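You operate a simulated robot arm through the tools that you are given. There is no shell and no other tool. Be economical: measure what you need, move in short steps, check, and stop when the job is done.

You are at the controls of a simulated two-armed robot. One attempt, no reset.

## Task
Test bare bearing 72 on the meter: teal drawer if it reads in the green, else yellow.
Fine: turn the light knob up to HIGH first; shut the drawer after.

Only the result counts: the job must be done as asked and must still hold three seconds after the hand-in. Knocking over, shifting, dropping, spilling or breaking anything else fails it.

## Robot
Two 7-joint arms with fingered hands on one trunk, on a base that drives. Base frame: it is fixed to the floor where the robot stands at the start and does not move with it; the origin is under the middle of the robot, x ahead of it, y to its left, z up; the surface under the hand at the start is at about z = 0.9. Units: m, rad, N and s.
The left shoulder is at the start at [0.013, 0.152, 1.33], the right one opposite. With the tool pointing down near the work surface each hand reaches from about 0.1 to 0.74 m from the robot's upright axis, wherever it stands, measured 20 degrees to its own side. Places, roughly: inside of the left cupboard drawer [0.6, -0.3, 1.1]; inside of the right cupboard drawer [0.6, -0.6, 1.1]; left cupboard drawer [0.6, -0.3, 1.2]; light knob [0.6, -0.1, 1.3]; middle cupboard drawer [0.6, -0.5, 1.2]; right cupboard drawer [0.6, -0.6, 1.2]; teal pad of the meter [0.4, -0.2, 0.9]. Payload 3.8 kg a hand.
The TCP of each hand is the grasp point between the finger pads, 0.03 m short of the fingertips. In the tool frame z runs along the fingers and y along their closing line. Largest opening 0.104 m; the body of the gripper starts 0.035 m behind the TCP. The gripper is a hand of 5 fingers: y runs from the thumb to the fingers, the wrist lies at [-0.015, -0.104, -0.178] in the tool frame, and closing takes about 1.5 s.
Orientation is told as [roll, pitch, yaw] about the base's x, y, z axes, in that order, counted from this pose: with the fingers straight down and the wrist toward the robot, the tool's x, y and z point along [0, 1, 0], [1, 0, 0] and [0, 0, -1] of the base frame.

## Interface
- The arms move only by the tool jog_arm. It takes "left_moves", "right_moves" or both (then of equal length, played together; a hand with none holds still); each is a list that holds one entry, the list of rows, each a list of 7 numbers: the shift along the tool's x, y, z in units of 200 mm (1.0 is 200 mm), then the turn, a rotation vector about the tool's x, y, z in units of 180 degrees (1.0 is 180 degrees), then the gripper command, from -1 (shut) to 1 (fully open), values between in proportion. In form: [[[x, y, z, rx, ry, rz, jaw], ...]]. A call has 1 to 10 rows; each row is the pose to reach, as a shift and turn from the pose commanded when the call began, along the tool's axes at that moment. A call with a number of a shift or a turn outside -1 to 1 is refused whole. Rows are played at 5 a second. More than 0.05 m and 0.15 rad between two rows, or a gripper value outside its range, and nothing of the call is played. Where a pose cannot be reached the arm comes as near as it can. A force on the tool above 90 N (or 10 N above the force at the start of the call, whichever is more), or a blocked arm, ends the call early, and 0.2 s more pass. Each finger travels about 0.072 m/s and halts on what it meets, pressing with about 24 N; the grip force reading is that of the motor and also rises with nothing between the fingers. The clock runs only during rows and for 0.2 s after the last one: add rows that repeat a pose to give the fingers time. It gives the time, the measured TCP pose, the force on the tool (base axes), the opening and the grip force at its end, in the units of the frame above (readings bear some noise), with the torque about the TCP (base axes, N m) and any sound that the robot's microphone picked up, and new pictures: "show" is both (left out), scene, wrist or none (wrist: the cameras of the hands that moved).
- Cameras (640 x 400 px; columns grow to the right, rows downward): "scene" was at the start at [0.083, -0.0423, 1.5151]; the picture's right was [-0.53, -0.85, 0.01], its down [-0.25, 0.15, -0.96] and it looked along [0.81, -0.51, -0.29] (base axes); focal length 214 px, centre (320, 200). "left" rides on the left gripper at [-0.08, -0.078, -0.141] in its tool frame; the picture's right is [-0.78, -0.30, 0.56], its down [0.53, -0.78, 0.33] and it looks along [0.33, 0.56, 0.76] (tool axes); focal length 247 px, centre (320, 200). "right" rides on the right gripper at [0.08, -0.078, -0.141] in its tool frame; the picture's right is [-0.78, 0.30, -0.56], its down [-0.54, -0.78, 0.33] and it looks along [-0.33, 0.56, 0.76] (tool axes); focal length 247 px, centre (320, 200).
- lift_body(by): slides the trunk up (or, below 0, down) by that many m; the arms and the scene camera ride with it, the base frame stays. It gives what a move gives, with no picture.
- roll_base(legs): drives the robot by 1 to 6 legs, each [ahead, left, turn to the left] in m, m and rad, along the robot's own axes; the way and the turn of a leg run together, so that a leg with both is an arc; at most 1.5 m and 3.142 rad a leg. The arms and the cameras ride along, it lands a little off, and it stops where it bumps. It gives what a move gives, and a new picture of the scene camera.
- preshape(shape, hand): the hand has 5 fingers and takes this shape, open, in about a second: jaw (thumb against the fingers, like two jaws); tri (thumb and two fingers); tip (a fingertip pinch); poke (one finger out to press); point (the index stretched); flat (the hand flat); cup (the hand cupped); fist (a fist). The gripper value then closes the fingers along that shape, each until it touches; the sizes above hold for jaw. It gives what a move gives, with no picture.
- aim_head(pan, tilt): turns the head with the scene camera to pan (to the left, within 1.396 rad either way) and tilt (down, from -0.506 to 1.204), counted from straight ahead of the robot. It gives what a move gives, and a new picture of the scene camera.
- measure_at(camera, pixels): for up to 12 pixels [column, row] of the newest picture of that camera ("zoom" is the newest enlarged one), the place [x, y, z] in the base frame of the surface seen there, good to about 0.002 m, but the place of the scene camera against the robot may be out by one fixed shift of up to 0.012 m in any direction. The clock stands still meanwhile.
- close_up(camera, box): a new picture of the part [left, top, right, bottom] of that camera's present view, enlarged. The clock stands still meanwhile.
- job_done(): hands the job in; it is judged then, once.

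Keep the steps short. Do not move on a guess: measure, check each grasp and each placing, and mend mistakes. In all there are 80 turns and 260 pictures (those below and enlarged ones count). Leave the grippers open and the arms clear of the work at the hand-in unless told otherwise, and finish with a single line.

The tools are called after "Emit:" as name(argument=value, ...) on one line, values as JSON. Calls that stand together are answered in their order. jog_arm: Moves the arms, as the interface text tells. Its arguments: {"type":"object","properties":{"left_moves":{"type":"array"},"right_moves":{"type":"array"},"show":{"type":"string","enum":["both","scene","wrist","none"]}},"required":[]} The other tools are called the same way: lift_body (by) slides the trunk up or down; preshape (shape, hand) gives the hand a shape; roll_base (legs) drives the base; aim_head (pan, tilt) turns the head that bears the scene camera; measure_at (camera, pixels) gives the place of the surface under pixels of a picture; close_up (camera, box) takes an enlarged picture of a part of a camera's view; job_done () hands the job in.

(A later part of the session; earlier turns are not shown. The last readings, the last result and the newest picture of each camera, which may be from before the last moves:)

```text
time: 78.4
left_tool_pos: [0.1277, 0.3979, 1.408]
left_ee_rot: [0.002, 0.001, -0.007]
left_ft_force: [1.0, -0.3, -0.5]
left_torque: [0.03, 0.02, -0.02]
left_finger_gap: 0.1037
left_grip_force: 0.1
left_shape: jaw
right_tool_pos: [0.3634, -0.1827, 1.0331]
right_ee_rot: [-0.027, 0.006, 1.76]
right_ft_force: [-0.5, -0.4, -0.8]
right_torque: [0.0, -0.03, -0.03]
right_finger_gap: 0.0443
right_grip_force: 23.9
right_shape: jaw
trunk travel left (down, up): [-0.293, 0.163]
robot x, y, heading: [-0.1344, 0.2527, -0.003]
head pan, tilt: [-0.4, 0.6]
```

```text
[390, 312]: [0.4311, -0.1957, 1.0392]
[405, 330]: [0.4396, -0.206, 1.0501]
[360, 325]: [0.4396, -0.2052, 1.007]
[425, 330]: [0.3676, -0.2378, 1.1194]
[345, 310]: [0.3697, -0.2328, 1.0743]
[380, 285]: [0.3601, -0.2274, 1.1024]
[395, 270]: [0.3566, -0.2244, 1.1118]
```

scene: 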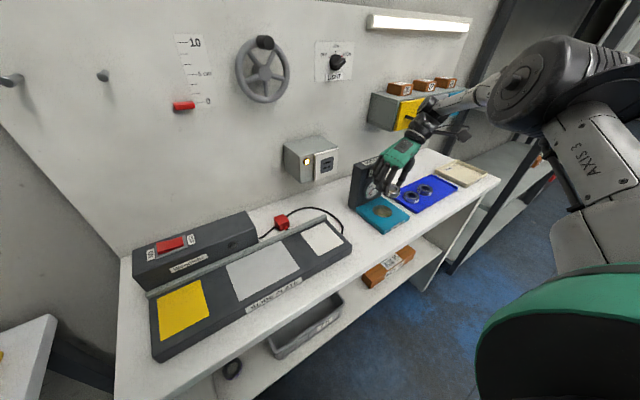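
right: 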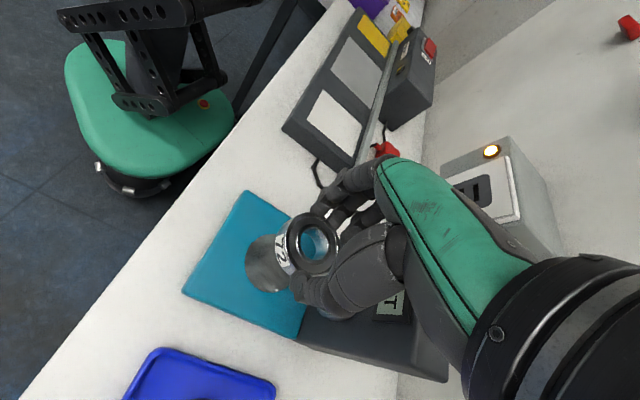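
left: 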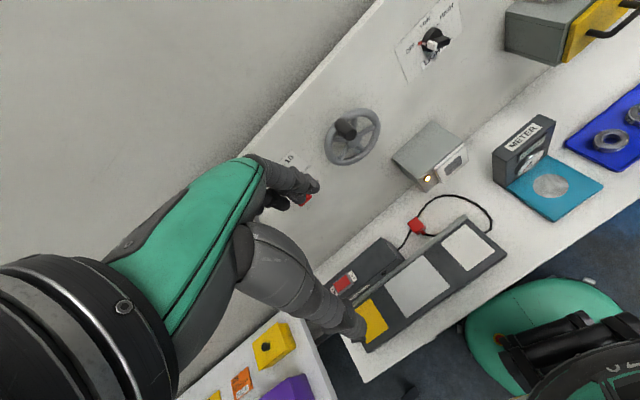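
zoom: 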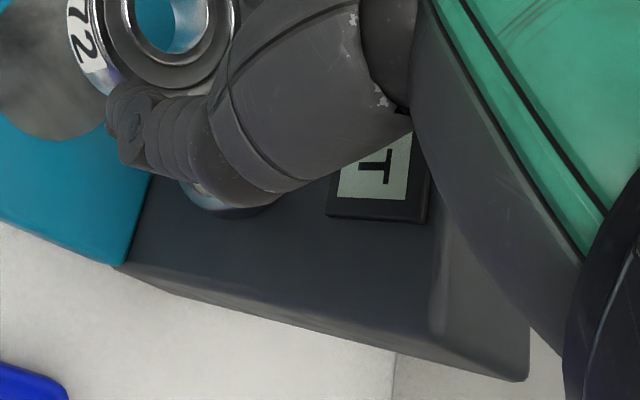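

Finger-to-meter clearance is about 5–15 mm. I'll add 4 mm by jogging toward the robot, then lower 0.05 m and re-check.

Emit:
jog_arm(right_moves=[[[0.01, 0, 0, 0, 0, 0, -1], [0.02, 0, 0, 0, 0, 0, -1]]], show="none")

Emit:
lift_body(by=-0.05)

Emit:
jog_arm(right_moves=[[[0, 0, 0, 0, 0, 0, -1]]], show="both")

Emit:
close_up(camera="scene", box=[320, 110, 440, 210])

```text
time: 79.0
left_tool_pos: [0.1289, 0.3978, 1.4088]
left_ee_rot: [0.002, 0.002, -0.007]
left_ft_force: [-0.7, -0.2, -0.6]
left_torque: [0.04, -0.02, -0.01]
left_finger_gap: 0.1038
left_grip_force: 0.1
left_shape: jaw
right_tool_pos: [0.3611, -0.1835, 1.0342]
right_ee_rot: [-0.026, 0.004, 1.759]
right_ft_force: [-0.3, 0.0, -1.1]
right_torque: [-0.02, 0.03, 0.01]
right_finger_gap: 0.0443
right_grip_force: 23.2
right_shape: jaw
trunk travel left (down, up): [-0.293, 0.163]
robot x, y, heading: [-0.1322, 0.2509, -0.008]
head pan, tilt: [-0.4, 0.6]
```

```text
time: 79.9
left_tool_pos: [0.1278, 0.3975, 1.3601]
left_ee_rot: [0.002, -0.003, -0.007]
left_ft_force: [-0.3, -0.4, 0.7]
left_torque: [-0.01, -0.04, 0.02]
left_finger_gap: 0.1034
left_grip_force: 0.0
left_shape: jaw
right_tool_pos: [0.3583, -0.184, 0.9841]
right_ee_rot: [-0.026, 0.005, 1.759]
right_ft_force: [-0.5, 0.5, -0.9]
right_torque: [0.01, -0.02, 0.0]
right_finger_gap: 0.0446
right_grip_force: 24.3
right_shape: jaw
trunk travel left (down, up): [-0.243, 0.213]
robot x, y, heading: [-0.1322, 0.2575, -0.002]
head pan, tilt: [-0.4, 0.6]
```

```text
time: 80.3
left_tool_pos: [0.128, 0.3984, 1.3587]
left_ee_rot: [0.003, 0.0, -0.006]
left_ft_force: [-0.5, 0.2, 0.1]
left_torque: [0.01, 0.0, -0.04]
left_finger_gap: 0.1035
left_grip_force: 0.0
left_shape: jaw
right_tool_pos: [0.3607, -0.184, 0.9837]
right_ee_rot: [-0.025, 0.005, 1.759]
right_ft_force: [0.2, -0.1, -2.1]
right_torque: [-0.01, 0.01, 0.01]
right_finger_gap: 0.0446
right_grip_force: 24.4
right_shape: jaw
trunk travel left (down, up): [-0.243, 0.213]
robot x, y, heading: [-0.1309, 0.2544, -0.001]
head pan, tilt: [-0.4, 0.6]
```

scene: 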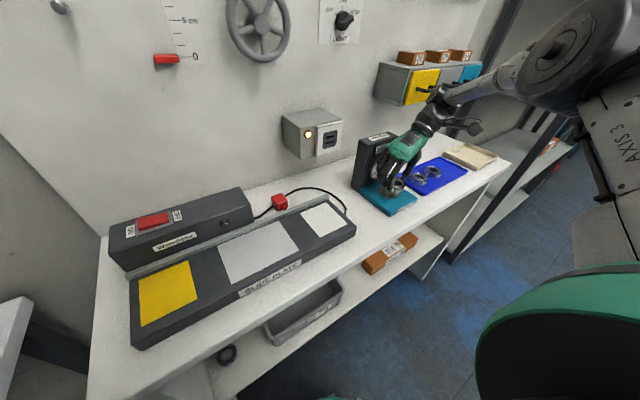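
right: 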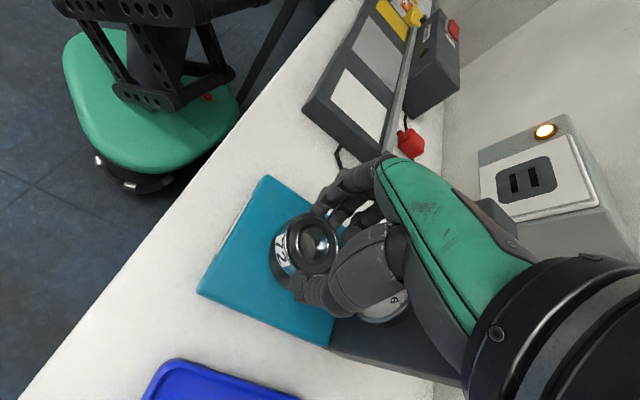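

```text
4.00 times, centred on (380, 160) of scene
```

zoom: 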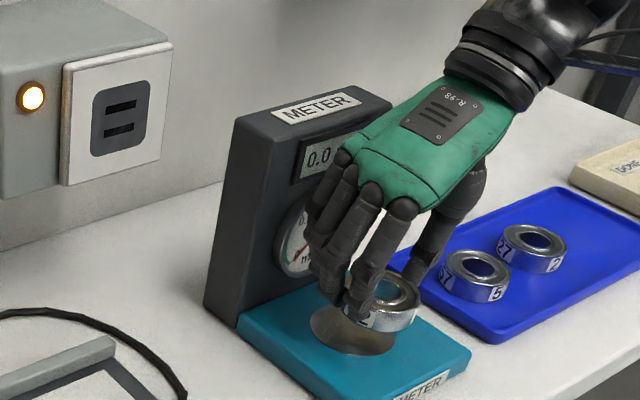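

It's clear so far. I'll lower 0.026 m so the bearing settles on the disc.

Emit:
lift_body(by=-0.026)

Emit:
jog_arm(right_moves=[[[0, 0, 0, 0, 0, 0, -1]]], show="wrist")

Emit:
close_up(camera="scene", box=[320, 100, 440, 200])

```text
time: 81.0
left_tool_pos: [0.1265, 0.3977, 1.334]
left_ee_rot: [0.0, -0.001, -0.007]
left_ft_force: [-0.8, 0.0, 0.7]
left_torque: [0.01, 0.02, -0.01]
left_finger_gap: 0.1039
left_grip_force: 0.1
left_shape: jaw
right_tool_pos: [0.3585, -0.1828, 0.9584]
right_ee_rot: [-0.026, 0.005, 1.76]
right_ft_force: [0.0, 0.2, -1.7]
right_torque: [-0.04, -0.03, 0.0]
right_finger_gap: 0.0452
right_grip_force: 23.8
right_shape: jaw
trunk travel left (down, up): [-0.217, 0.239]
robot x, y, heading: [-0.1355, 0.2517, -0.004]
head pan, tilt: [-0.4, 0.6]
```

```text
time: 81.4
left_tool_pos: [0.1276, 0.3965, 1.3327]
left_ee_rot: [0.0, 0.0, -0.005]
left_ft_force: [0.0, -0.2, -0.4]
left_torque: [0.01, -0.02, 0.0]
left_finger_gap: 0.1036
left_grip_force: 0.0
left_shape: jaw
right_tool_pos: [0.3595, -0.183, 0.9583]
right_ee_rot: [-0.028, 0.006, 1.76]
right_ft_force: [-0.4, 0.4, -1.4]
right_torque: [-0.01, 0.0, 0.02]
right_finger_gap: 0.0446
right_grip_force: 24.1
right_shape: jaw
trunk travel left (down, up): [-0.217, 0.239]
robot x, y, heading: [-0.135, 0.2529, -0.003]
head pan, tilt: [-0.4, 0.6]
```

right: 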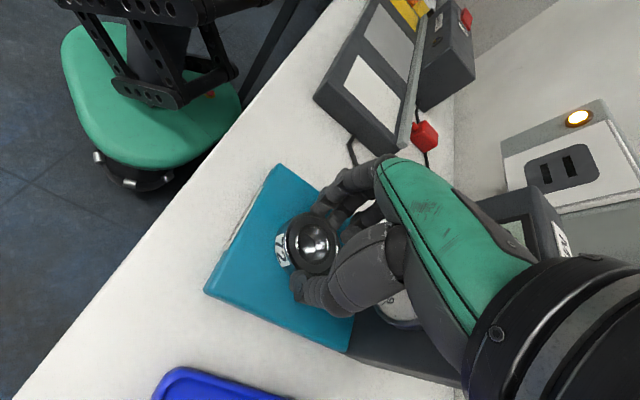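

```text
4.00 times, centred on (380, 150) of scene
```

zoom: 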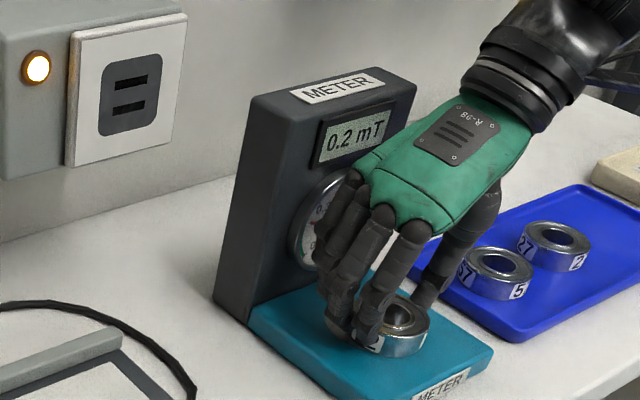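

The display now reads 0.2 mT. I'll lower 2 mm more for contact, wait 2 s for the needle to settle, and read the gauge.

Emit:
lift_body(by=-0.003)

Emit:
jog_arm(right_moves=[[[0, 0, 0, 0, 0, 0, -1], [0, 0, 0, 0, 0, 0, -1], [0, 0, 0, 0, 0, 0, -1], [0, 0, 0, 0, 0, 0, -1], [0, 0, 0, 0, 0, 0, -1], [0, 0, 0, 0, 0, 0, -1], [0, 0, 0, 0, 0, 0, -1], [0, 0, 0, 0, 0, 0, -1], [0, 0, 0, 0, 0, 0, -1], [0, 0, 0, 0, 0, 0, -1]]], show="none")

Emit:
close_up(camera="scene", box=[350, 100, 430, 170])

```text
time: 82.0
left_tool_pos: [0.1265, 0.3979, 1.3297]
left_ee_rot: [0.0, -0.002, -0.006]
left_ft_force: [0.7, 0.9, -0.4]
left_torque: [-0.01, -0.01, 0.0]
left_finger_gap: 0.1036
left_grip_force: 0.0
left_shape: jaw
right_tool_pos: [0.3593, -0.182, 0.9564]
right_ee_rot: [-0.028, 0.007, 1.76]
right_ft_force: [0.8, -1.1, 9.9]
right_torque: [0.04, 0.02, -0.01]
right_finger_gap: 0.0449
right_grip_force: 24.2
right_shape: jaw
trunk travel left (down, up): [-0.214, 0.242]
robot x, y, heading: [-0.1336, 0.255, -0.002]
head pan, tilt: [-0.4, 0.6]
```

```text
time: 84.2
left_tool_pos: [0.127, 0.3991, 1.3307]
left_ee_rot: [0.001, 0.0, -0.006]
left_ft_force: [0.2, -0.6, -1.0]
left_torque: [-0.02, 0.01, 0.0]
left_finger_gap: 0.1035
left_grip_force: 0.1
left_shape: jaw
right_tool_pos: [0.3589, -0.1818, 0.9564]
right_ee_rot: [-0.028, 0.008, 1.76]
right_ft_force: [3.8, -2.9, 14.4]
right_torque: [0.02, -0.02, -0.04]
right_finger_gap: 0.0452
right_grip_force: 24.3
right_shape: jaw
trunk travel left (down, up): [-0.214, 0.242]
robot x, y, heading: [-0.133, 0.2471, -0.003]
head pan, tilt: [-0.4, 0.6]
```

```text
5.71 times, centred on (390, 135) of scene
```

zoom: 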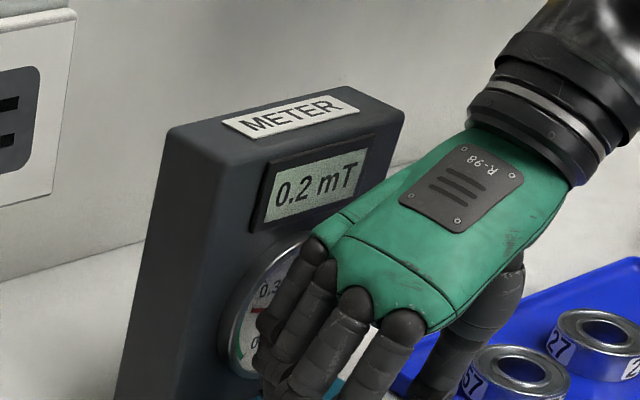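

Contact is made (14 N) and it still reads 0.2 mT. I'll open slightly so the bearing rests freely, wait, and read again.

Emit:
jog_arm(right_moves=[[[0, 0, 0, 0, 0, 0, 0.0], [0, 0, 0, 0, 0, 0, 0.2], [0, 0, 0, 0, 0, 0, 0.2], [0, 0, 0, 0, 0, 0, 0.2], [0, 0, 0, 0, 0, 0, 0.2], [0, 0, 0, 0, 0, 0, 0.2], [0, 0, 0, 0, 0, 0, 0.2], [0, 0, 0, 0, 0, 0, 0.2], [0, 0, 0, 0, 0, 0, 0.2]]], show="wrist")

Emit:
close_up(camera="scene", box=[370, 115, 410, 160])

Emit:
close_up(camera="right", box=[330, 250, 450, 350])

```text
time: 86.2
left_tool_pos: [0.1281, 0.3965, 1.3308]
left_ee_rot: [0.001, -0.001, -0.008]
left_ft_force: [0.3, -1.1, 0.5]
left_torque: [-0.02, 0.02, 0.0]
left_finger_gap: 0.1037
left_grip_force: 0.2
left_shape: jaw
right_tool_pos: [0.3601, -0.1833, 0.9548]
right_ee_rot: [-0.027, 0.004, 1.759]
right_ft_force: [-1.2, -0.6, -0.8]
right_torque: [-0.01, 0.01, -0.03]
right_finger_gap: 0.0621
right_grip_force: 0.0
right_shape: jaw
trunk travel left (down, up): [-0.214, 0.242]
robot x, y, heading: [-0.1291, 0.255, -0.008]
head pan, tilt: [-0.4, 0.6]
```

right: 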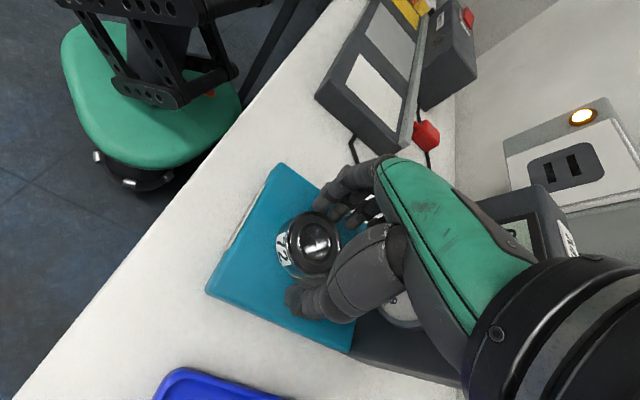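

```text
8.89 times, centred on (390, 138) of scene
```

zoom: 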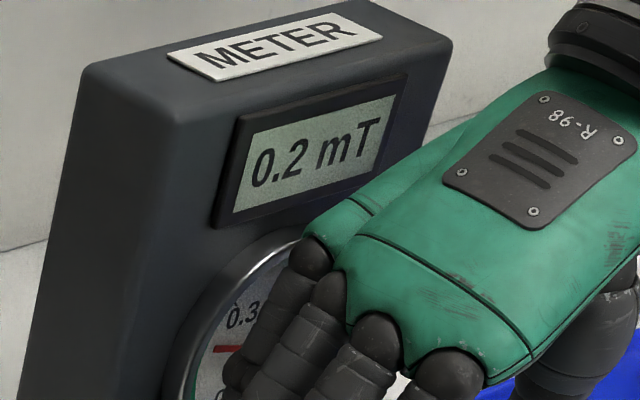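

```text
4.00 times, centred on (390, 300) of right
```

zoom: 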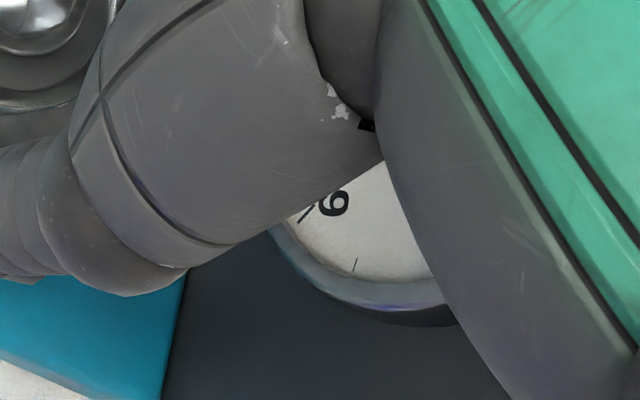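

Emit:
close_up(camera="scene", box=[362, 142, 394, 172])

```text
13.33 times, centred on (378, 157) of scene
```

zoom: 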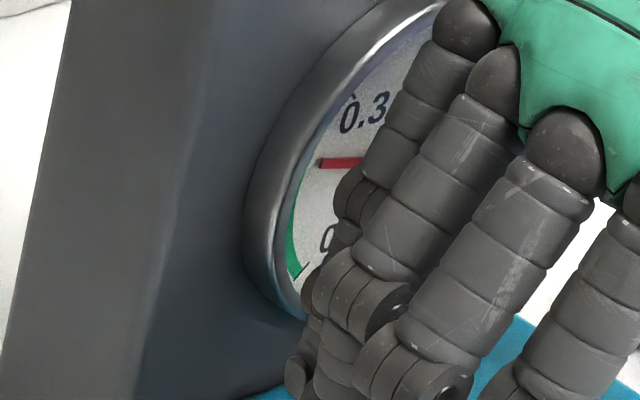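

The needle is near the end of the green band, so I need a clear view. I'll open a bit more and raise the hand straight up off the resting bearing.

Emit:
jog_arm(right_moves=[[[0, 0, 0, 0, 0, 0, 0.35], [0, 0, 0, 0, 0, 0, 0.35], [0, 0, 0, 0, 0, 0, 0.35]]], show="none")

Emit:
lift_body(by=0.15)

Emit:
jog_arm(right_moves=[[[0, 0, 0, 0, 0, 0, 0.35]]])

Emit:
close_up(camera="scene", box=[330, 160, 420, 250])

```text
time: 87.0
left_tool_pos: [0.1288, 0.3982, 1.3295]
left_ee_rot: [0.003, 0.0, -0.007]
left_ft_force: [0.0, -0.2, 0.9]
left_torque: [0.0, 0.0, -0.05]
left_finger_gap: 0.1039
left_grip_force: 0.1
left_shape: jaw
right_tool_pos: [0.3604, -0.1836, 0.9554]
right_ee_rot: [-0.026, 0.006, 1.758]
right_ft_force: [0.0, 0.2, -0.1]
right_torque: [-0.03, -0.01, 0.01]
right_finger_gap: 0.0699
right_grip_force: 0.0
right_shape: jaw
trunk travel left (down, up): [-0.214, 0.242]
robot x, y, heading: [-0.1335, 0.258, -0.003]
head pan, tilt: [-0.4, 0.6]
```

```text
time: 88.7
left_tool_pos: [0.1283, 0.398, 1.4805]
left_ee_rot: [0.002, 0.001, -0.006]
left_ft_force: [-0.6, -0.9, -0.5]
left_torque: [-0.01, -0.02, 0.01]
left_finger_gap: 0.1037
left_grip_force: 0.1
left_shape: jaw
right_tool_pos: [0.3601, -0.1833, 1.1039]
right_ee_rot: [-0.025, 0.003, 1.757]
right_ft_force: [-0.1, -0.2, -0.8]
right_torque: [0.04, 0.01, 0.02]
right_finger_gap: 0.0698
right_grip_force: 0.1
right_shape: jaw
trunk travel left (down, up): [-0.364, 0.092]
robot x, y, heading: [-0.131, 0.2539, -0.009]
head pan, tilt: [-0.4, 0.6]
```

```text
time: 89.1
left_tool_pos: [0.128, 0.3987, 1.4802]
left_ee_rot: [-0.001, 0.001, -0.007]
left_ft_force: [0.4, 0.5, 0.6]
left_torque: [-0.01, 0.01, 0.0]
left_finger_gap: 0.1035
left_grip_force: 0.1
left_shape: jaw
right_tool_pos: [0.3596, -0.1838, 1.105]
right_ee_rot: [-0.027, 0.006, 1.759]
right_ft_force: [-0.3, -0.1, 0.2]
right_torque: [-0.01, -0.03, 0.0]
right_finger_gap: 0.0699
right_grip_force: 0.0
right_shape: jaw
trunk travel left (down, up): [-0.364, 0.092]
robot x, y, heading: [-0.1333, 0.2585, -0.001]
head pan, tilt: [-0.4, 0.6]
```

scene: 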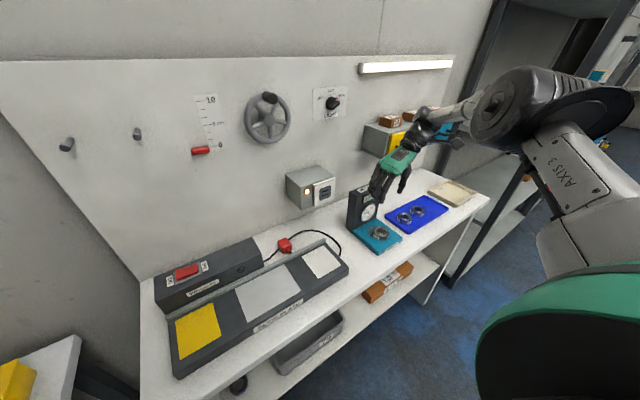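
right: 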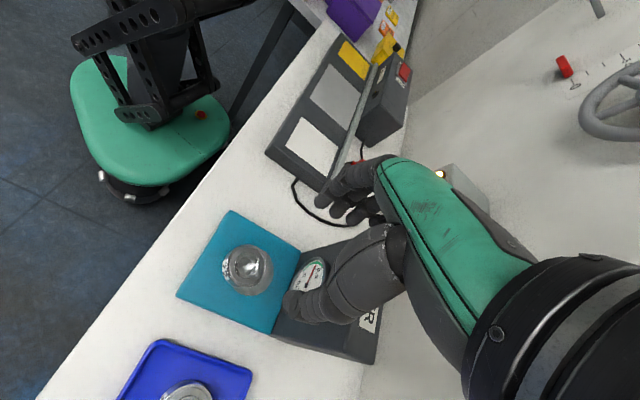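

```text
4.44 times, centred on (375, 205) of scene
```

zoom: 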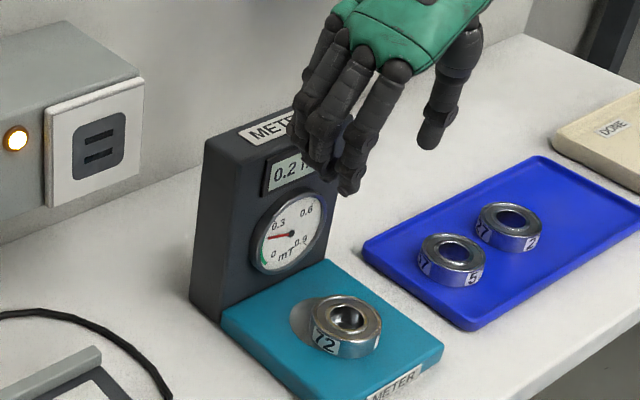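

Emit:
close_up(camera="scene", box=[354, 196, 382, 222])

Emit:
close_up(camera="right", box=[280, 250, 340, 310])

```text
15.38 times, centred on (368, 209) of scene
```

zoom: 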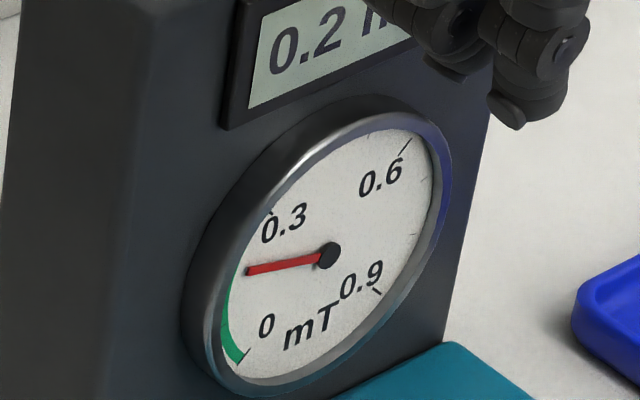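

```text
6.67 times, centred on (310, 280) of right
```

zoom: 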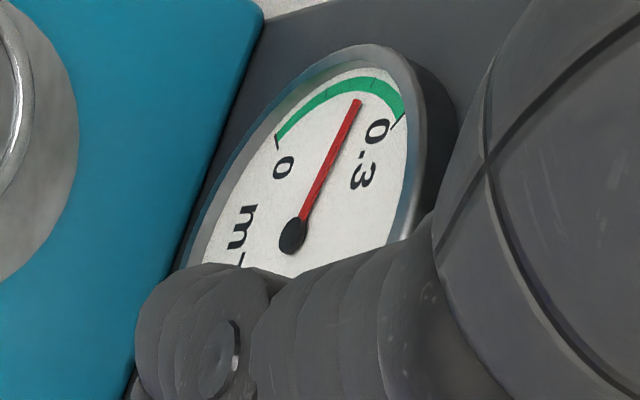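

In both views the green band spans 0 to 0.3 and the needle stands at 0.2, so it reads in the green. That means the teal drawer. The bearing stays on the pad while I open the drawer. I'll raise the hand, back off and drive right, then turn the hand to a near-zero yaw to hook the handle with the index finger.

Emit:
lift_body(by=0.09)

Emit:
roll_base(legs=[[-0.12, 0, 0], [0, -0.3, 0]])

Emit:
jog_arm(right_moves=[[[-0.03, -0.04, 0, 0, 0, 0.045, 1], [-0.07, -0.09, 0, 0, 0, 0.09, 1], [-0.11, -0.13, 0, 0, 0, 0.135, 1], [-0.15, -0.18, 0, 0, 0, 0.18, 1], [-0.19, -0.23, 0, 0, 0, 0.225, 1], [-0.23, -0.28, 0, 0, 0, 0.27, 1], [-0.27, -0.33, 0, 0, 0, 0.315, 1], [-0.31, -0.38, 0, 0, 0, 0.36, 1], [-0.34, -0.42, 0, 0, 0, 0.405, 1], [-0.37, -0.458, 0, 0, 0, 0.45, 1]]])

Emit:
preshape(hand="right", shape="point")

```text
time: 90.4
left_tool_pos: [0.1275, 0.3983, 1.5711]
left_ee_rot: [-0.001, -0.001, -0.006]
left_ft_force: [0.2, 0.8, -0.3]
left_torque: [0.01, -0.05, 0.02]
left_finger_gap: 0.1039
left_grip_force: 0.1
left_shape: jaw
right_tool_pos: [0.3593, -0.1827, 1.1957]
right_ee_rot: [-0.027, 0.005, 1.758]
right_ft_force: [-0.4, -0.4, -0.3]
right_torque: [0.02, 0.02, 0.01]
right_finger_gap: 0.0698
right_grip_force: 0.1
right_shape: jaw
trunk travel left (down, up): [-0.454, 0.002]
robot x, y, heading: [-0.1333, 0.2516, -0.007]
head pan, tilt: [-0.4, 0.6]
```

```text
time: 93.2
left_tool_pos: [0.0054, 0.104, 1.5718]
left_ee_rot: [-0.002, -0.001, -0.005]
left_ft_force: [0.0, -0.1, 0.6]
left_torque: [-0.01, -0.01, -0.01]
left_finger_gap: 0.1038
left_grip_force: 0.0
left_shape: jaw
right_tool_pos: [0.238, -0.4759, 1.1964]
right_ee_rot: [-0.027, 0.008, 1.76]
right_ft_force: [-0.1, 0.3, -0.1]
right_torque: [-0.05, -0.02, -0.03]
right_finger_gap: 0.0696
right_grip_force: 0.1
right_shape: jaw
trunk travel left (down, up): [-0.454, 0.002]
robot x, y, heading: [-0.2548, -0.0445, 0.0]
head pan, tilt: [-0.4, 0.6]
```

scene: 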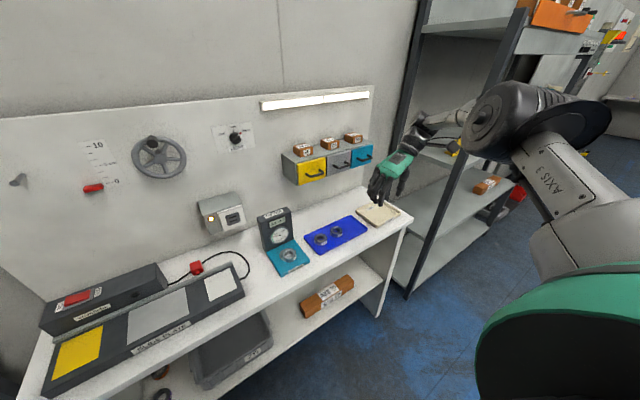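

```text
time: 95.4
left_tool_pos: [0.0056, 0.1003, 1.57]
left_ee_rot: [0.001, 0.0, -0.004]
left_ft_force: [-0.7, -0.7, -0.2]
left_torque: [0.0, 0.02, -0.02]
left_finger_gap: 0.1034
left_grip_force: 0.0
left_shape: jaw
right_tool_pos: [0.3289, -0.5559, 1.1974]
right_ee_rot: [-0.01, -0.026, 0.342]
right_ft_force: [-0.1, 0.5, 0.2]
right_torque: [0.01, -0.02, 0.04]
right_finger_gap: 0.1034
right_grip_force: 0.0
right_shape: jaw
trunk travel left (down, up): [-0.454, 0.002]
robot x, y, heading: [-0.255, -0.0395, -0.003]
head pan, tilt: [-0.4, 0.6]
```

scene: 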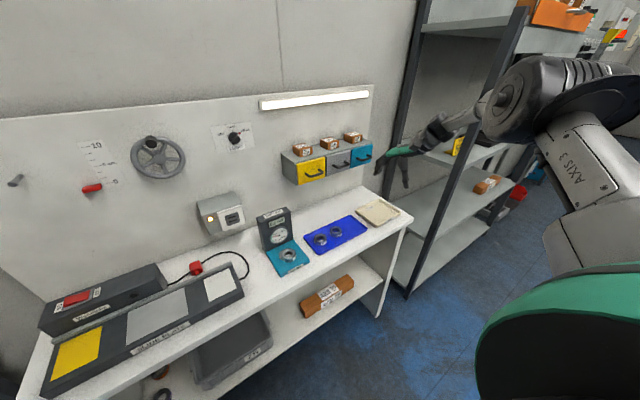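
right: 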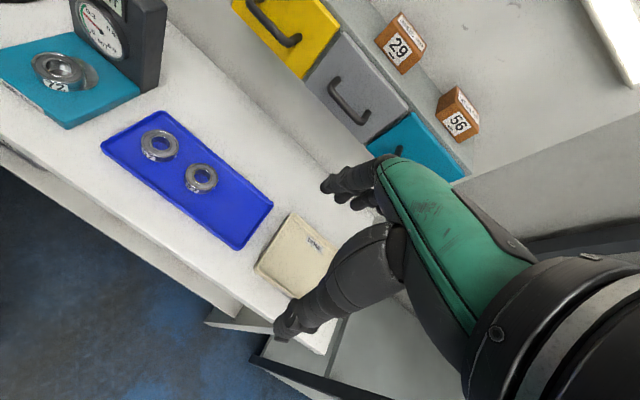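

```text
time: 96.3
left_tool_pos: [0.0064, 0.1004, 1.5697]
left_ee_rot: [-0.001, 0.0, -0.006]
left_ft_force: [-0.1, 0.0, -0.2]
left_torque: [0.0, 0.0, -0.03]
left_finger_gap: 0.1039
left_grip_force: 0.1
left_shape: jaw
right_tool_pos: [0.3283, -0.5564, 1.1975]
right_ee_rot: [-0.01, -0.024, 0.348]
right_ft_force: [-0.2, 0.0, -0.4]
right_torque: [-0.01, 0.02, 0.02]
right_finger_gap: 0.0961
right_grip_force: 0.0
right_shape: point
trunk travel left (down, up): [-0.454, 0.002]
robot x, y, heading: [-0.2546, -0.045, -0.005]
head pan, tilt: [-0.4, 0.6]
```

The hand got there exactly: yaw 0.35, right in front of the drawers. Now I'll look at the teal handle and the index finger.

Emit:
jog_arm(right_moves=[[[0, 0, 0, 0, 0, 0.04, 1]]])

Emit:
close_up(camera="right", box=[270, 80, 480, 260])

Emit:
close_up(camera="scene", box=[320, 110, 460, 210])

```text
time: 96.7
left_tool_pos: [0.0067, 0.1011, 1.5702]
left_ee_rot: [0.0, -0.003, -0.005]
left_ft_force: [0.2, -0.4, 0.3]
left_torque: [0.02, -0.02, 0.0]
left_finger_gap: 0.1036
left_grip_force: 0.1
left_shape: jaw
right_tool_pos: [0.3278, -0.5564, 1.1982]
right_ee_rot: [-0.006, -0.025, 0.223]
right_ft_force: [0.2, 0.7, 0.5]
right_torque: [-0.02, 0.03, 0.0]
right_finger_gap: 0.0959
right_grip_force: 0.0
right_shape: point
trunk travel left (down, up): [-0.454, 0.002]
robot x, y, heading: [-0.2554, -0.0423, -0.005]
head pan, tilt: [-0.4, 0.6]
```

scene: 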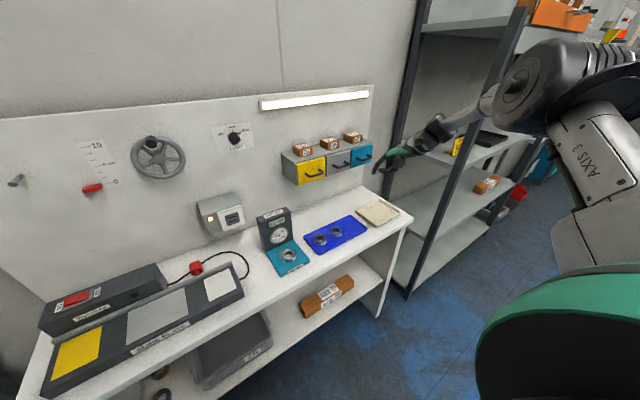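
right: 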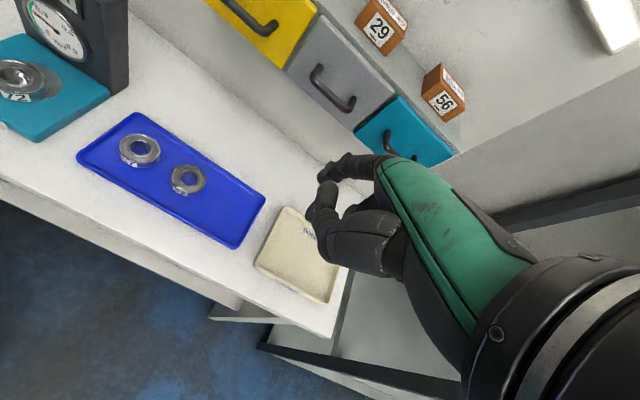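

```text
2.22 times, centred on (375, 170) of right
```

zoom: 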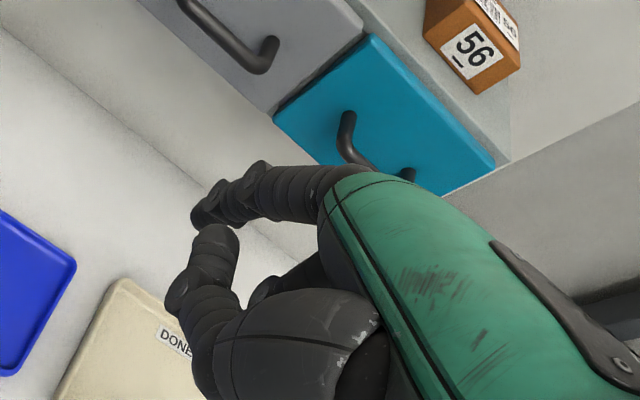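

```text
4.00 times, centred on (390, 160) of scene
```

zoom: 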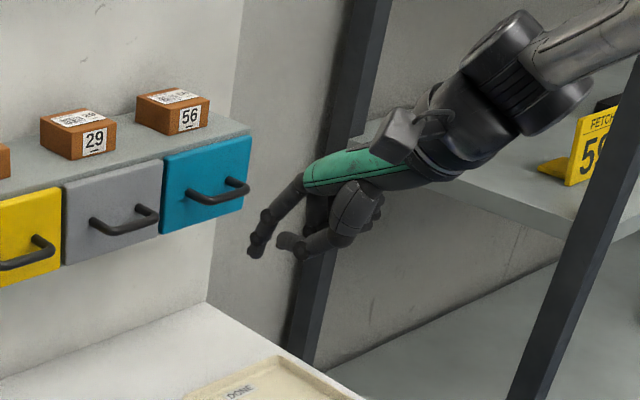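

Emit:
measure_at(camera="zoom", pixels=[[192, 193], [215, 197], [243, 186], [210, 185], [225, 170], [256, 246], [262, 235], [270, 215], [243, 205], [165, 160], [248, 138], [165, 230]])

Emit:
measure_at(camera="right", pixels=[[386, 135], [388, 145], [395, 152], [398, 132], [320, 177], [325, 171], [336, 165], [355, 160], [360, 124], [400, 97], [448, 152]])

```text
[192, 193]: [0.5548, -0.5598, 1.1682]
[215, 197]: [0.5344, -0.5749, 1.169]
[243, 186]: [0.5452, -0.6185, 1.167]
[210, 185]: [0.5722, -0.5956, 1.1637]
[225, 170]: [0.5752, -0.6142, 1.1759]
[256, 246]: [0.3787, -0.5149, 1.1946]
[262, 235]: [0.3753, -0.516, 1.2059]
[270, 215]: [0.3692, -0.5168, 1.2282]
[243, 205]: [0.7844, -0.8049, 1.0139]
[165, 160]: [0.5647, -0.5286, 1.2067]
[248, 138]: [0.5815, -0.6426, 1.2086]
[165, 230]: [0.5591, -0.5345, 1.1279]
```

```text
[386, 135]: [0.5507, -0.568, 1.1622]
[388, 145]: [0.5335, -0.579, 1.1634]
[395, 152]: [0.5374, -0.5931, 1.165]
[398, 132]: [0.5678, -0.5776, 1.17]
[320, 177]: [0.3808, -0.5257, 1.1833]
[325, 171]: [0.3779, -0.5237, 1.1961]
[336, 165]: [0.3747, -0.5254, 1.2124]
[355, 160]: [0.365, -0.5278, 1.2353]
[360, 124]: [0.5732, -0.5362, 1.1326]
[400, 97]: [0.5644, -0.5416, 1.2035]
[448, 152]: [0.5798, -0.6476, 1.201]
```

Teal handle bar centre: about (0.541, -0.595, 1.163), with a gap of about 27 mm behind it. The index tip is at (0.378, -0.524) and its bottom at z 1.181, just above the bar. I'll carry the hand rigidly: base right 0.07 m and forward 0.13 m first, then re-measure.

Emit:
roll_base(legs=[[0, -0.07, 0], [0.13, 0, 0]])

Emit:
jog_arm(right_moves=[[[0, 0, 0, 0, 0, 0, 1]]])

Emit:
close_up(camera="scene", box=[340, 70, 460, 170])

Emit:
close_up(camera="right", box=[270, 110, 450, 240])

```text
time: 98.6
left_tool_pos: [0.1308, 0.0291, 1.572]
left_ee_rot: [0.002, -0.004, -0.009]
left_ft_force: [0.1, 0.3, 0.9]
left_torque: [0.04, -0.01, 0.03]
left_finger_gap: 0.1035
left_grip_force: 0.1
left_shape: jaw
right_tool_pos: [0.4537, -0.628, 1.1988]
right_ee_rot: [-0.008, -0.029, 0.221]
right_ft_force: [-0.1, -1.1, 0.9]
right_torque: [-0.01, -0.04, 0.02]
right_finger_gap: 0.096
right_grip_force: 0.0
right_shape: point
trunk travel left (down, up): [-0.454, 0.002]
robot x, y, heading: [-0.1254, -0.115, -0.005]
head pan, tilt: [-0.4, 0.6]
```

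scene: 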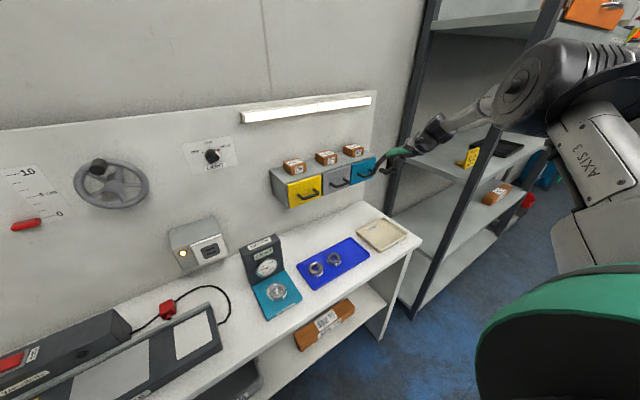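

```text
time: 99.0
left_tool_pos: [0.1358, 0.0323, 1.5701]
left_ee_rot: [0.0, 0.001, -0.004]
left_ft_force: [-0.6, -0.2, -0.3]
left_torque: [-0.03, 0.02, 0.0]
left_finger_gap: 0.1038
left_grip_force: 0.1
left_shape: jaw
right_tool_pos: [0.4575, -0.6267, 1.1975]
right_ee_rot: [-0.008, -0.025, 0.219]
right_ft_force: [0.0, 0.4, -0.1]
right_torque: [-0.01, -0.01, -0.02]
right_finger_gap: 0.0958
right_grip_force: 0.0
right_shape: point
trunk travel left (down, up): [-0.454, 0.002]
robot x, y, heading: [-0.1226, -0.1141, -0.009]
head pan, tilt: [-0.4, 0.6]
```

scene: 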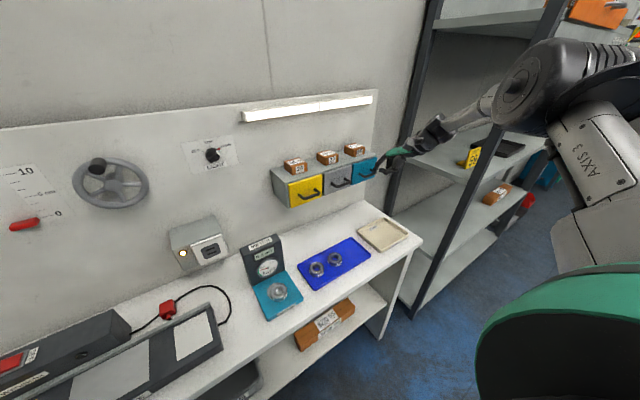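
right: 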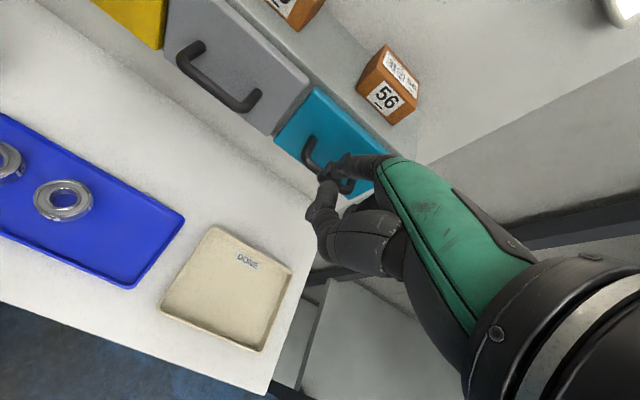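

```text
4.00 times, centred on (400, 120) of scene
```

zoom: 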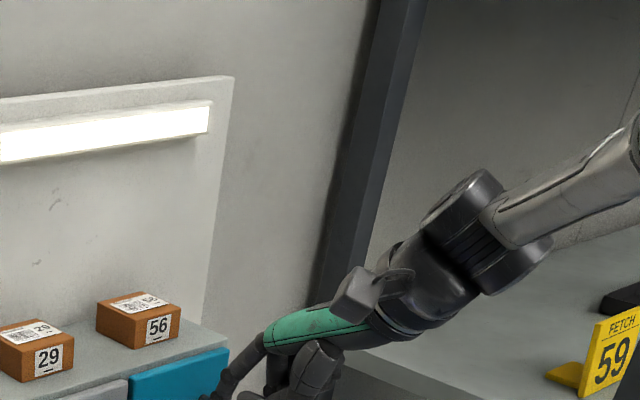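

```text
3.08 times, centred on (360, 175) of right
```

zoom: 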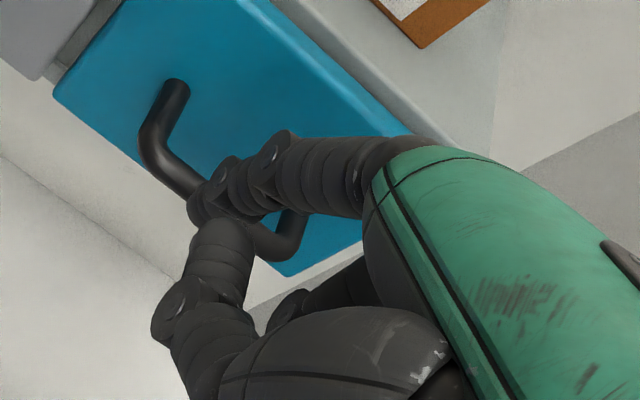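

The tip is at about (0.508, -0.594), centred on the handle. Forward 0.051 m to pass over the bar, then check.

Emit:
roll_base(legs=[[0.051, 0, 0]])

Emit:
jog_arm(right_moves=[[[0, 0, 0, 0, 0, 0, 1]]], show="wrist")

Emit:
close_up(camera="right", box=[270, 110, 450, 240])

Emit:
close_up(camera="scene", box=[330, 110, 450, 200])

```text
time: 100.0
left_tool_pos: [0.1714, 0.0319, 1.5728]
left_ee_rot: [0.001, -0.011, -0.004]
left_ft_force: [-1.5, -0.2, 0.2]
left_torque: [0.01, -0.08, 0.01]
left_finger_gap: 0.1038
left_grip_force: 0.1
left_shape: jaw
right_tool_pos: [0.499, -0.6254, 1.2049]
right_ee_rot: [-0.008, -0.038, 0.222]
right_ft_force: [-0.8, 0.6, 0.2]
right_torque: [-0.02, -0.01, 0.0]
right_finger_gap: 0.0958
right_grip_force: 0.1
right_shape: point
trunk travel left (down, up): [-0.454, 0.002]
robot x, y, heading: [-0.0776, -0.1139, 0.001]
head pan, tilt: [-0.4, 0.6]
```

scene: 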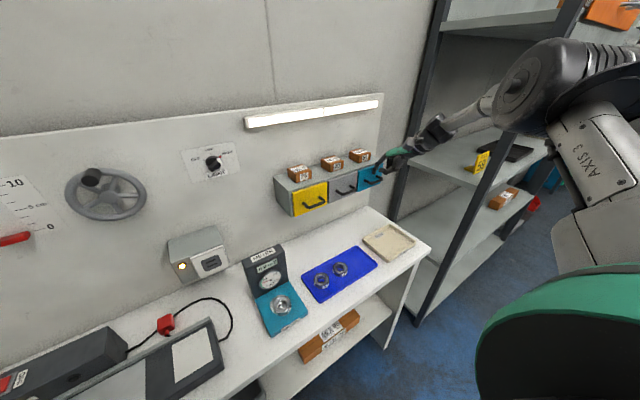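

```text
time: 100.4
left_tool_pos: [0.1881, 0.0304, 1.5699]
left_ee_rot: [0.0, -0.001, -0.003]
left_ft_force: [-0.1, -0.2, -0.1]
left_torque: [-0.01, 0.01, 0.01]
left_finger_gap: 0.1037
left_grip_force: 0.1
left_shape: jaw
right_tool_pos: [0.5113, -0.6259, 1.1959]
right_ee_rot: [-0.005, -0.027, 0.223]
right_ft_force: [-2.1, -0.9, -0.7]
right_torque: [-0.03, 0.09, 0.0]
right_finger_gap: 0.0961
right_grip_force: 0.1
right_shape: point
trunk travel left (down, up): [-0.454, 0.002]
robot x, y, heading: [-0.0736, -0.1127, -0.003]
head pan, tilt: [-0.4, 0.6]
```

right: 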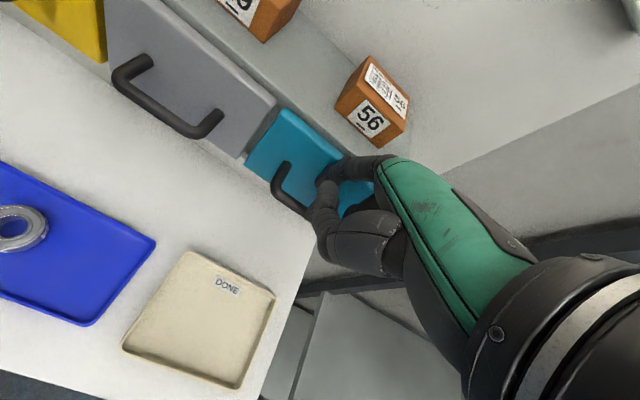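

```text
3.08 times, centred on (360, 175) of right
```

zoom: 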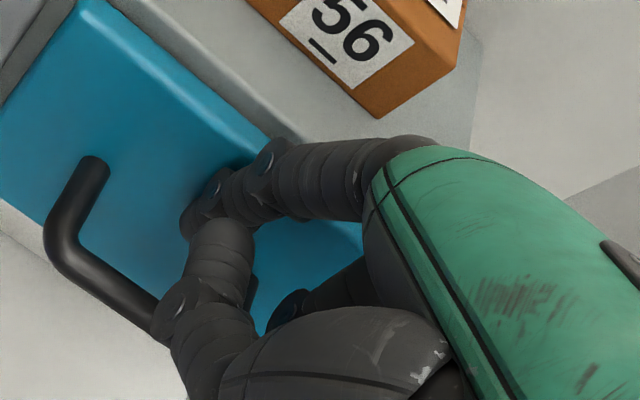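

```text
4.44 times, centred on (390, 155) of scene
```

zoom: 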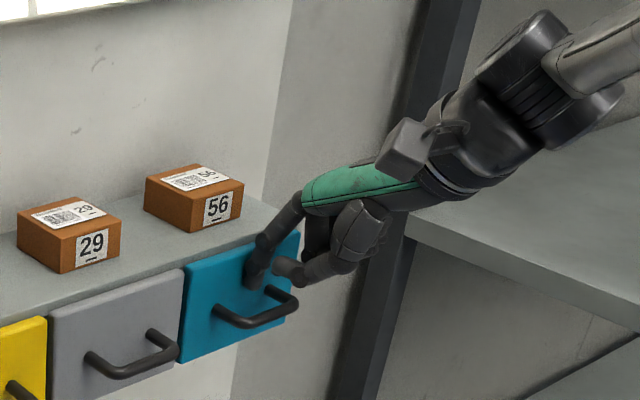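

The index tip is behind the bar and just above it. I'll lower it 0.028 m to hook in.

Emit:
lift_body(by=-0.028)

Emit:
close_up(camera="scene", box=[330, 90, 450, 180])

```text
time: 101.1
left_tool_pos: [0.1851, 0.0294, 1.5427]
left_ee_rot: [0.0, -0.003, -0.007]
left_ft_force: [0.4, -0.4, -0.2]
left_torque: [-0.01, 0.02, 0.01]
left_finger_gap: 0.1039
left_grip_force: 0.1
left_shape: jaw
right_tool_pos: [0.5081, -0.6271, 1.17]
right_ee_rot: [-0.005, -0.029, 0.222]
right_ft_force: [-1.8, -0.9, -0.6]
right_torque: [-0.03, 0.09, 0.05]
right_finger_gap: 0.096
right_grip_force: 0.1
right_shape: point
trunk travel left (down, up): [-0.426, 0.03]
robot x, y, heading: [-0.0779, -0.1111, -0.004]
head pan, tilt: [-0.4, 0.6]
```

```text
4.44 times, centred on (390, 135) of scene
```

zoom: 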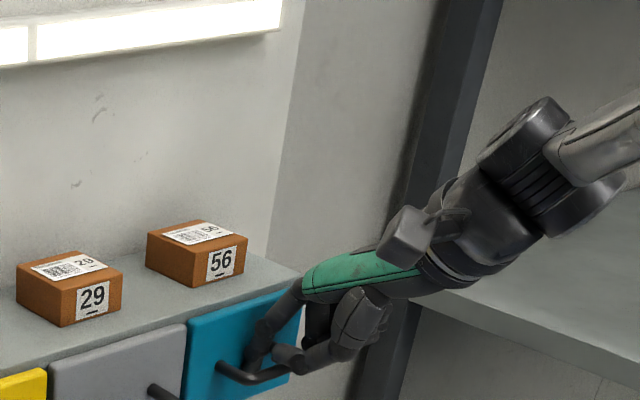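

It's hooked with no vertical force. I'll pull along the drawer axis by driving back 0.12 m.

Emit:
roll_base(legs=[[-0.12, -0.023, 0]])

Emit:
close_up(camera="scene", box=[310, 90, 450, 200])

```text
time: 102.3
left_tool_pos: [0.0656, 0.0096, 1.5427]
left_ee_rot: [0.0, -0.001, -0.005]
left_ft_force: [0.0, 0.8, 0.6]
left_torque: [0.0, 0.0, 0.03]
left_finger_gap: 0.1039
left_grip_force: 0.0
left_shape: jaw
right_tool_pos: [0.3922, -0.6456, 1.1733]
right_ee_rot: [-0.01, -0.032, 0.222]
right_ft_force: [0.8, -0.8, 13.9]
right_torque: [0.45, -1.16, -0.14]
right_finger_gap: 0.0
right_grip_force: 0.0
right_shape: point
trunk travel left (down, up): [-0.426, 0.03]
robot x, y, heading: [-0.1958, -0.1381, 0.001]
head pan, tilt: [-0.4, 0.6]
```

scene: 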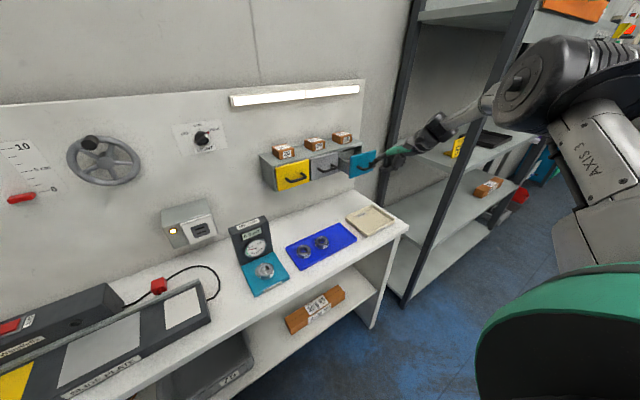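

```text
3.64 times, centred on (380, 145) of scene
```

zoom: 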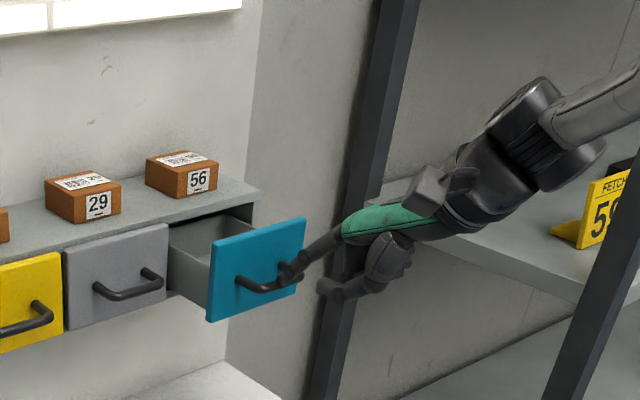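

The drawer opened and then the finger slipped on top of the bar. I'll measure how far it's open.

Emit:
measure_at(camera="zoom", pixels=[[215, 245], [303, 220], [210, 318], [200, 262], [170, 225], [240, 225], [185, 265], [250, 205], [245, 285], [300, 275]])

Emit:
lift_body(by=0.03)

Emit:
close_up(camera="right", box=[250, 50, 450, 230])

```text
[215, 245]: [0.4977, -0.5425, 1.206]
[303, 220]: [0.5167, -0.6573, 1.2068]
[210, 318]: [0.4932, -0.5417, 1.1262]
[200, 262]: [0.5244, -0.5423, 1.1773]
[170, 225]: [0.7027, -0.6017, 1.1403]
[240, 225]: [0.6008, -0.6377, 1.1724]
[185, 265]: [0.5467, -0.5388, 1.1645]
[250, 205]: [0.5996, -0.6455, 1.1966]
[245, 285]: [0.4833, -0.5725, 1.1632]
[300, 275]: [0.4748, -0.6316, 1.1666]
```

```text
time: 103.1
left_tool_pos: [0.0651, 0.0081, 1.5736]
left_ee_rot: [-0.001, -0.002, -0.005]
left_ft_force: [-0.5, -0.2, -0.2]
left_torque: [0.03, 0.01, 0.01]
left_finger_gap: 0.1039
left_grip_force: 0.0
left_shape: jaw
right_tool_pos: [0.3899, -0.6487, 1.2026]
right_ee_rot: [-0.008, -0.033, 0.221]
right_ft_force: [0.2, -0.7, 0.0]
right_torque: [0.0, -0.03, -0.02]
right_finger_gap: 0.0
right_grip_force: 0.1
right_shape: point
trunk travel left (down, up): [-0.456, 0.0]
robot x, y, heading: [-0.1936, -0.1382, -0.005]
head pan, tilt: [-0.4, 0.6]
```

```text
2.22 times, centred on (350, 140) of right
```

zoom: 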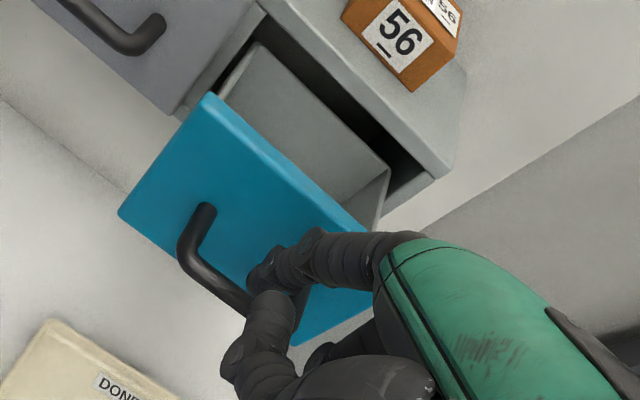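

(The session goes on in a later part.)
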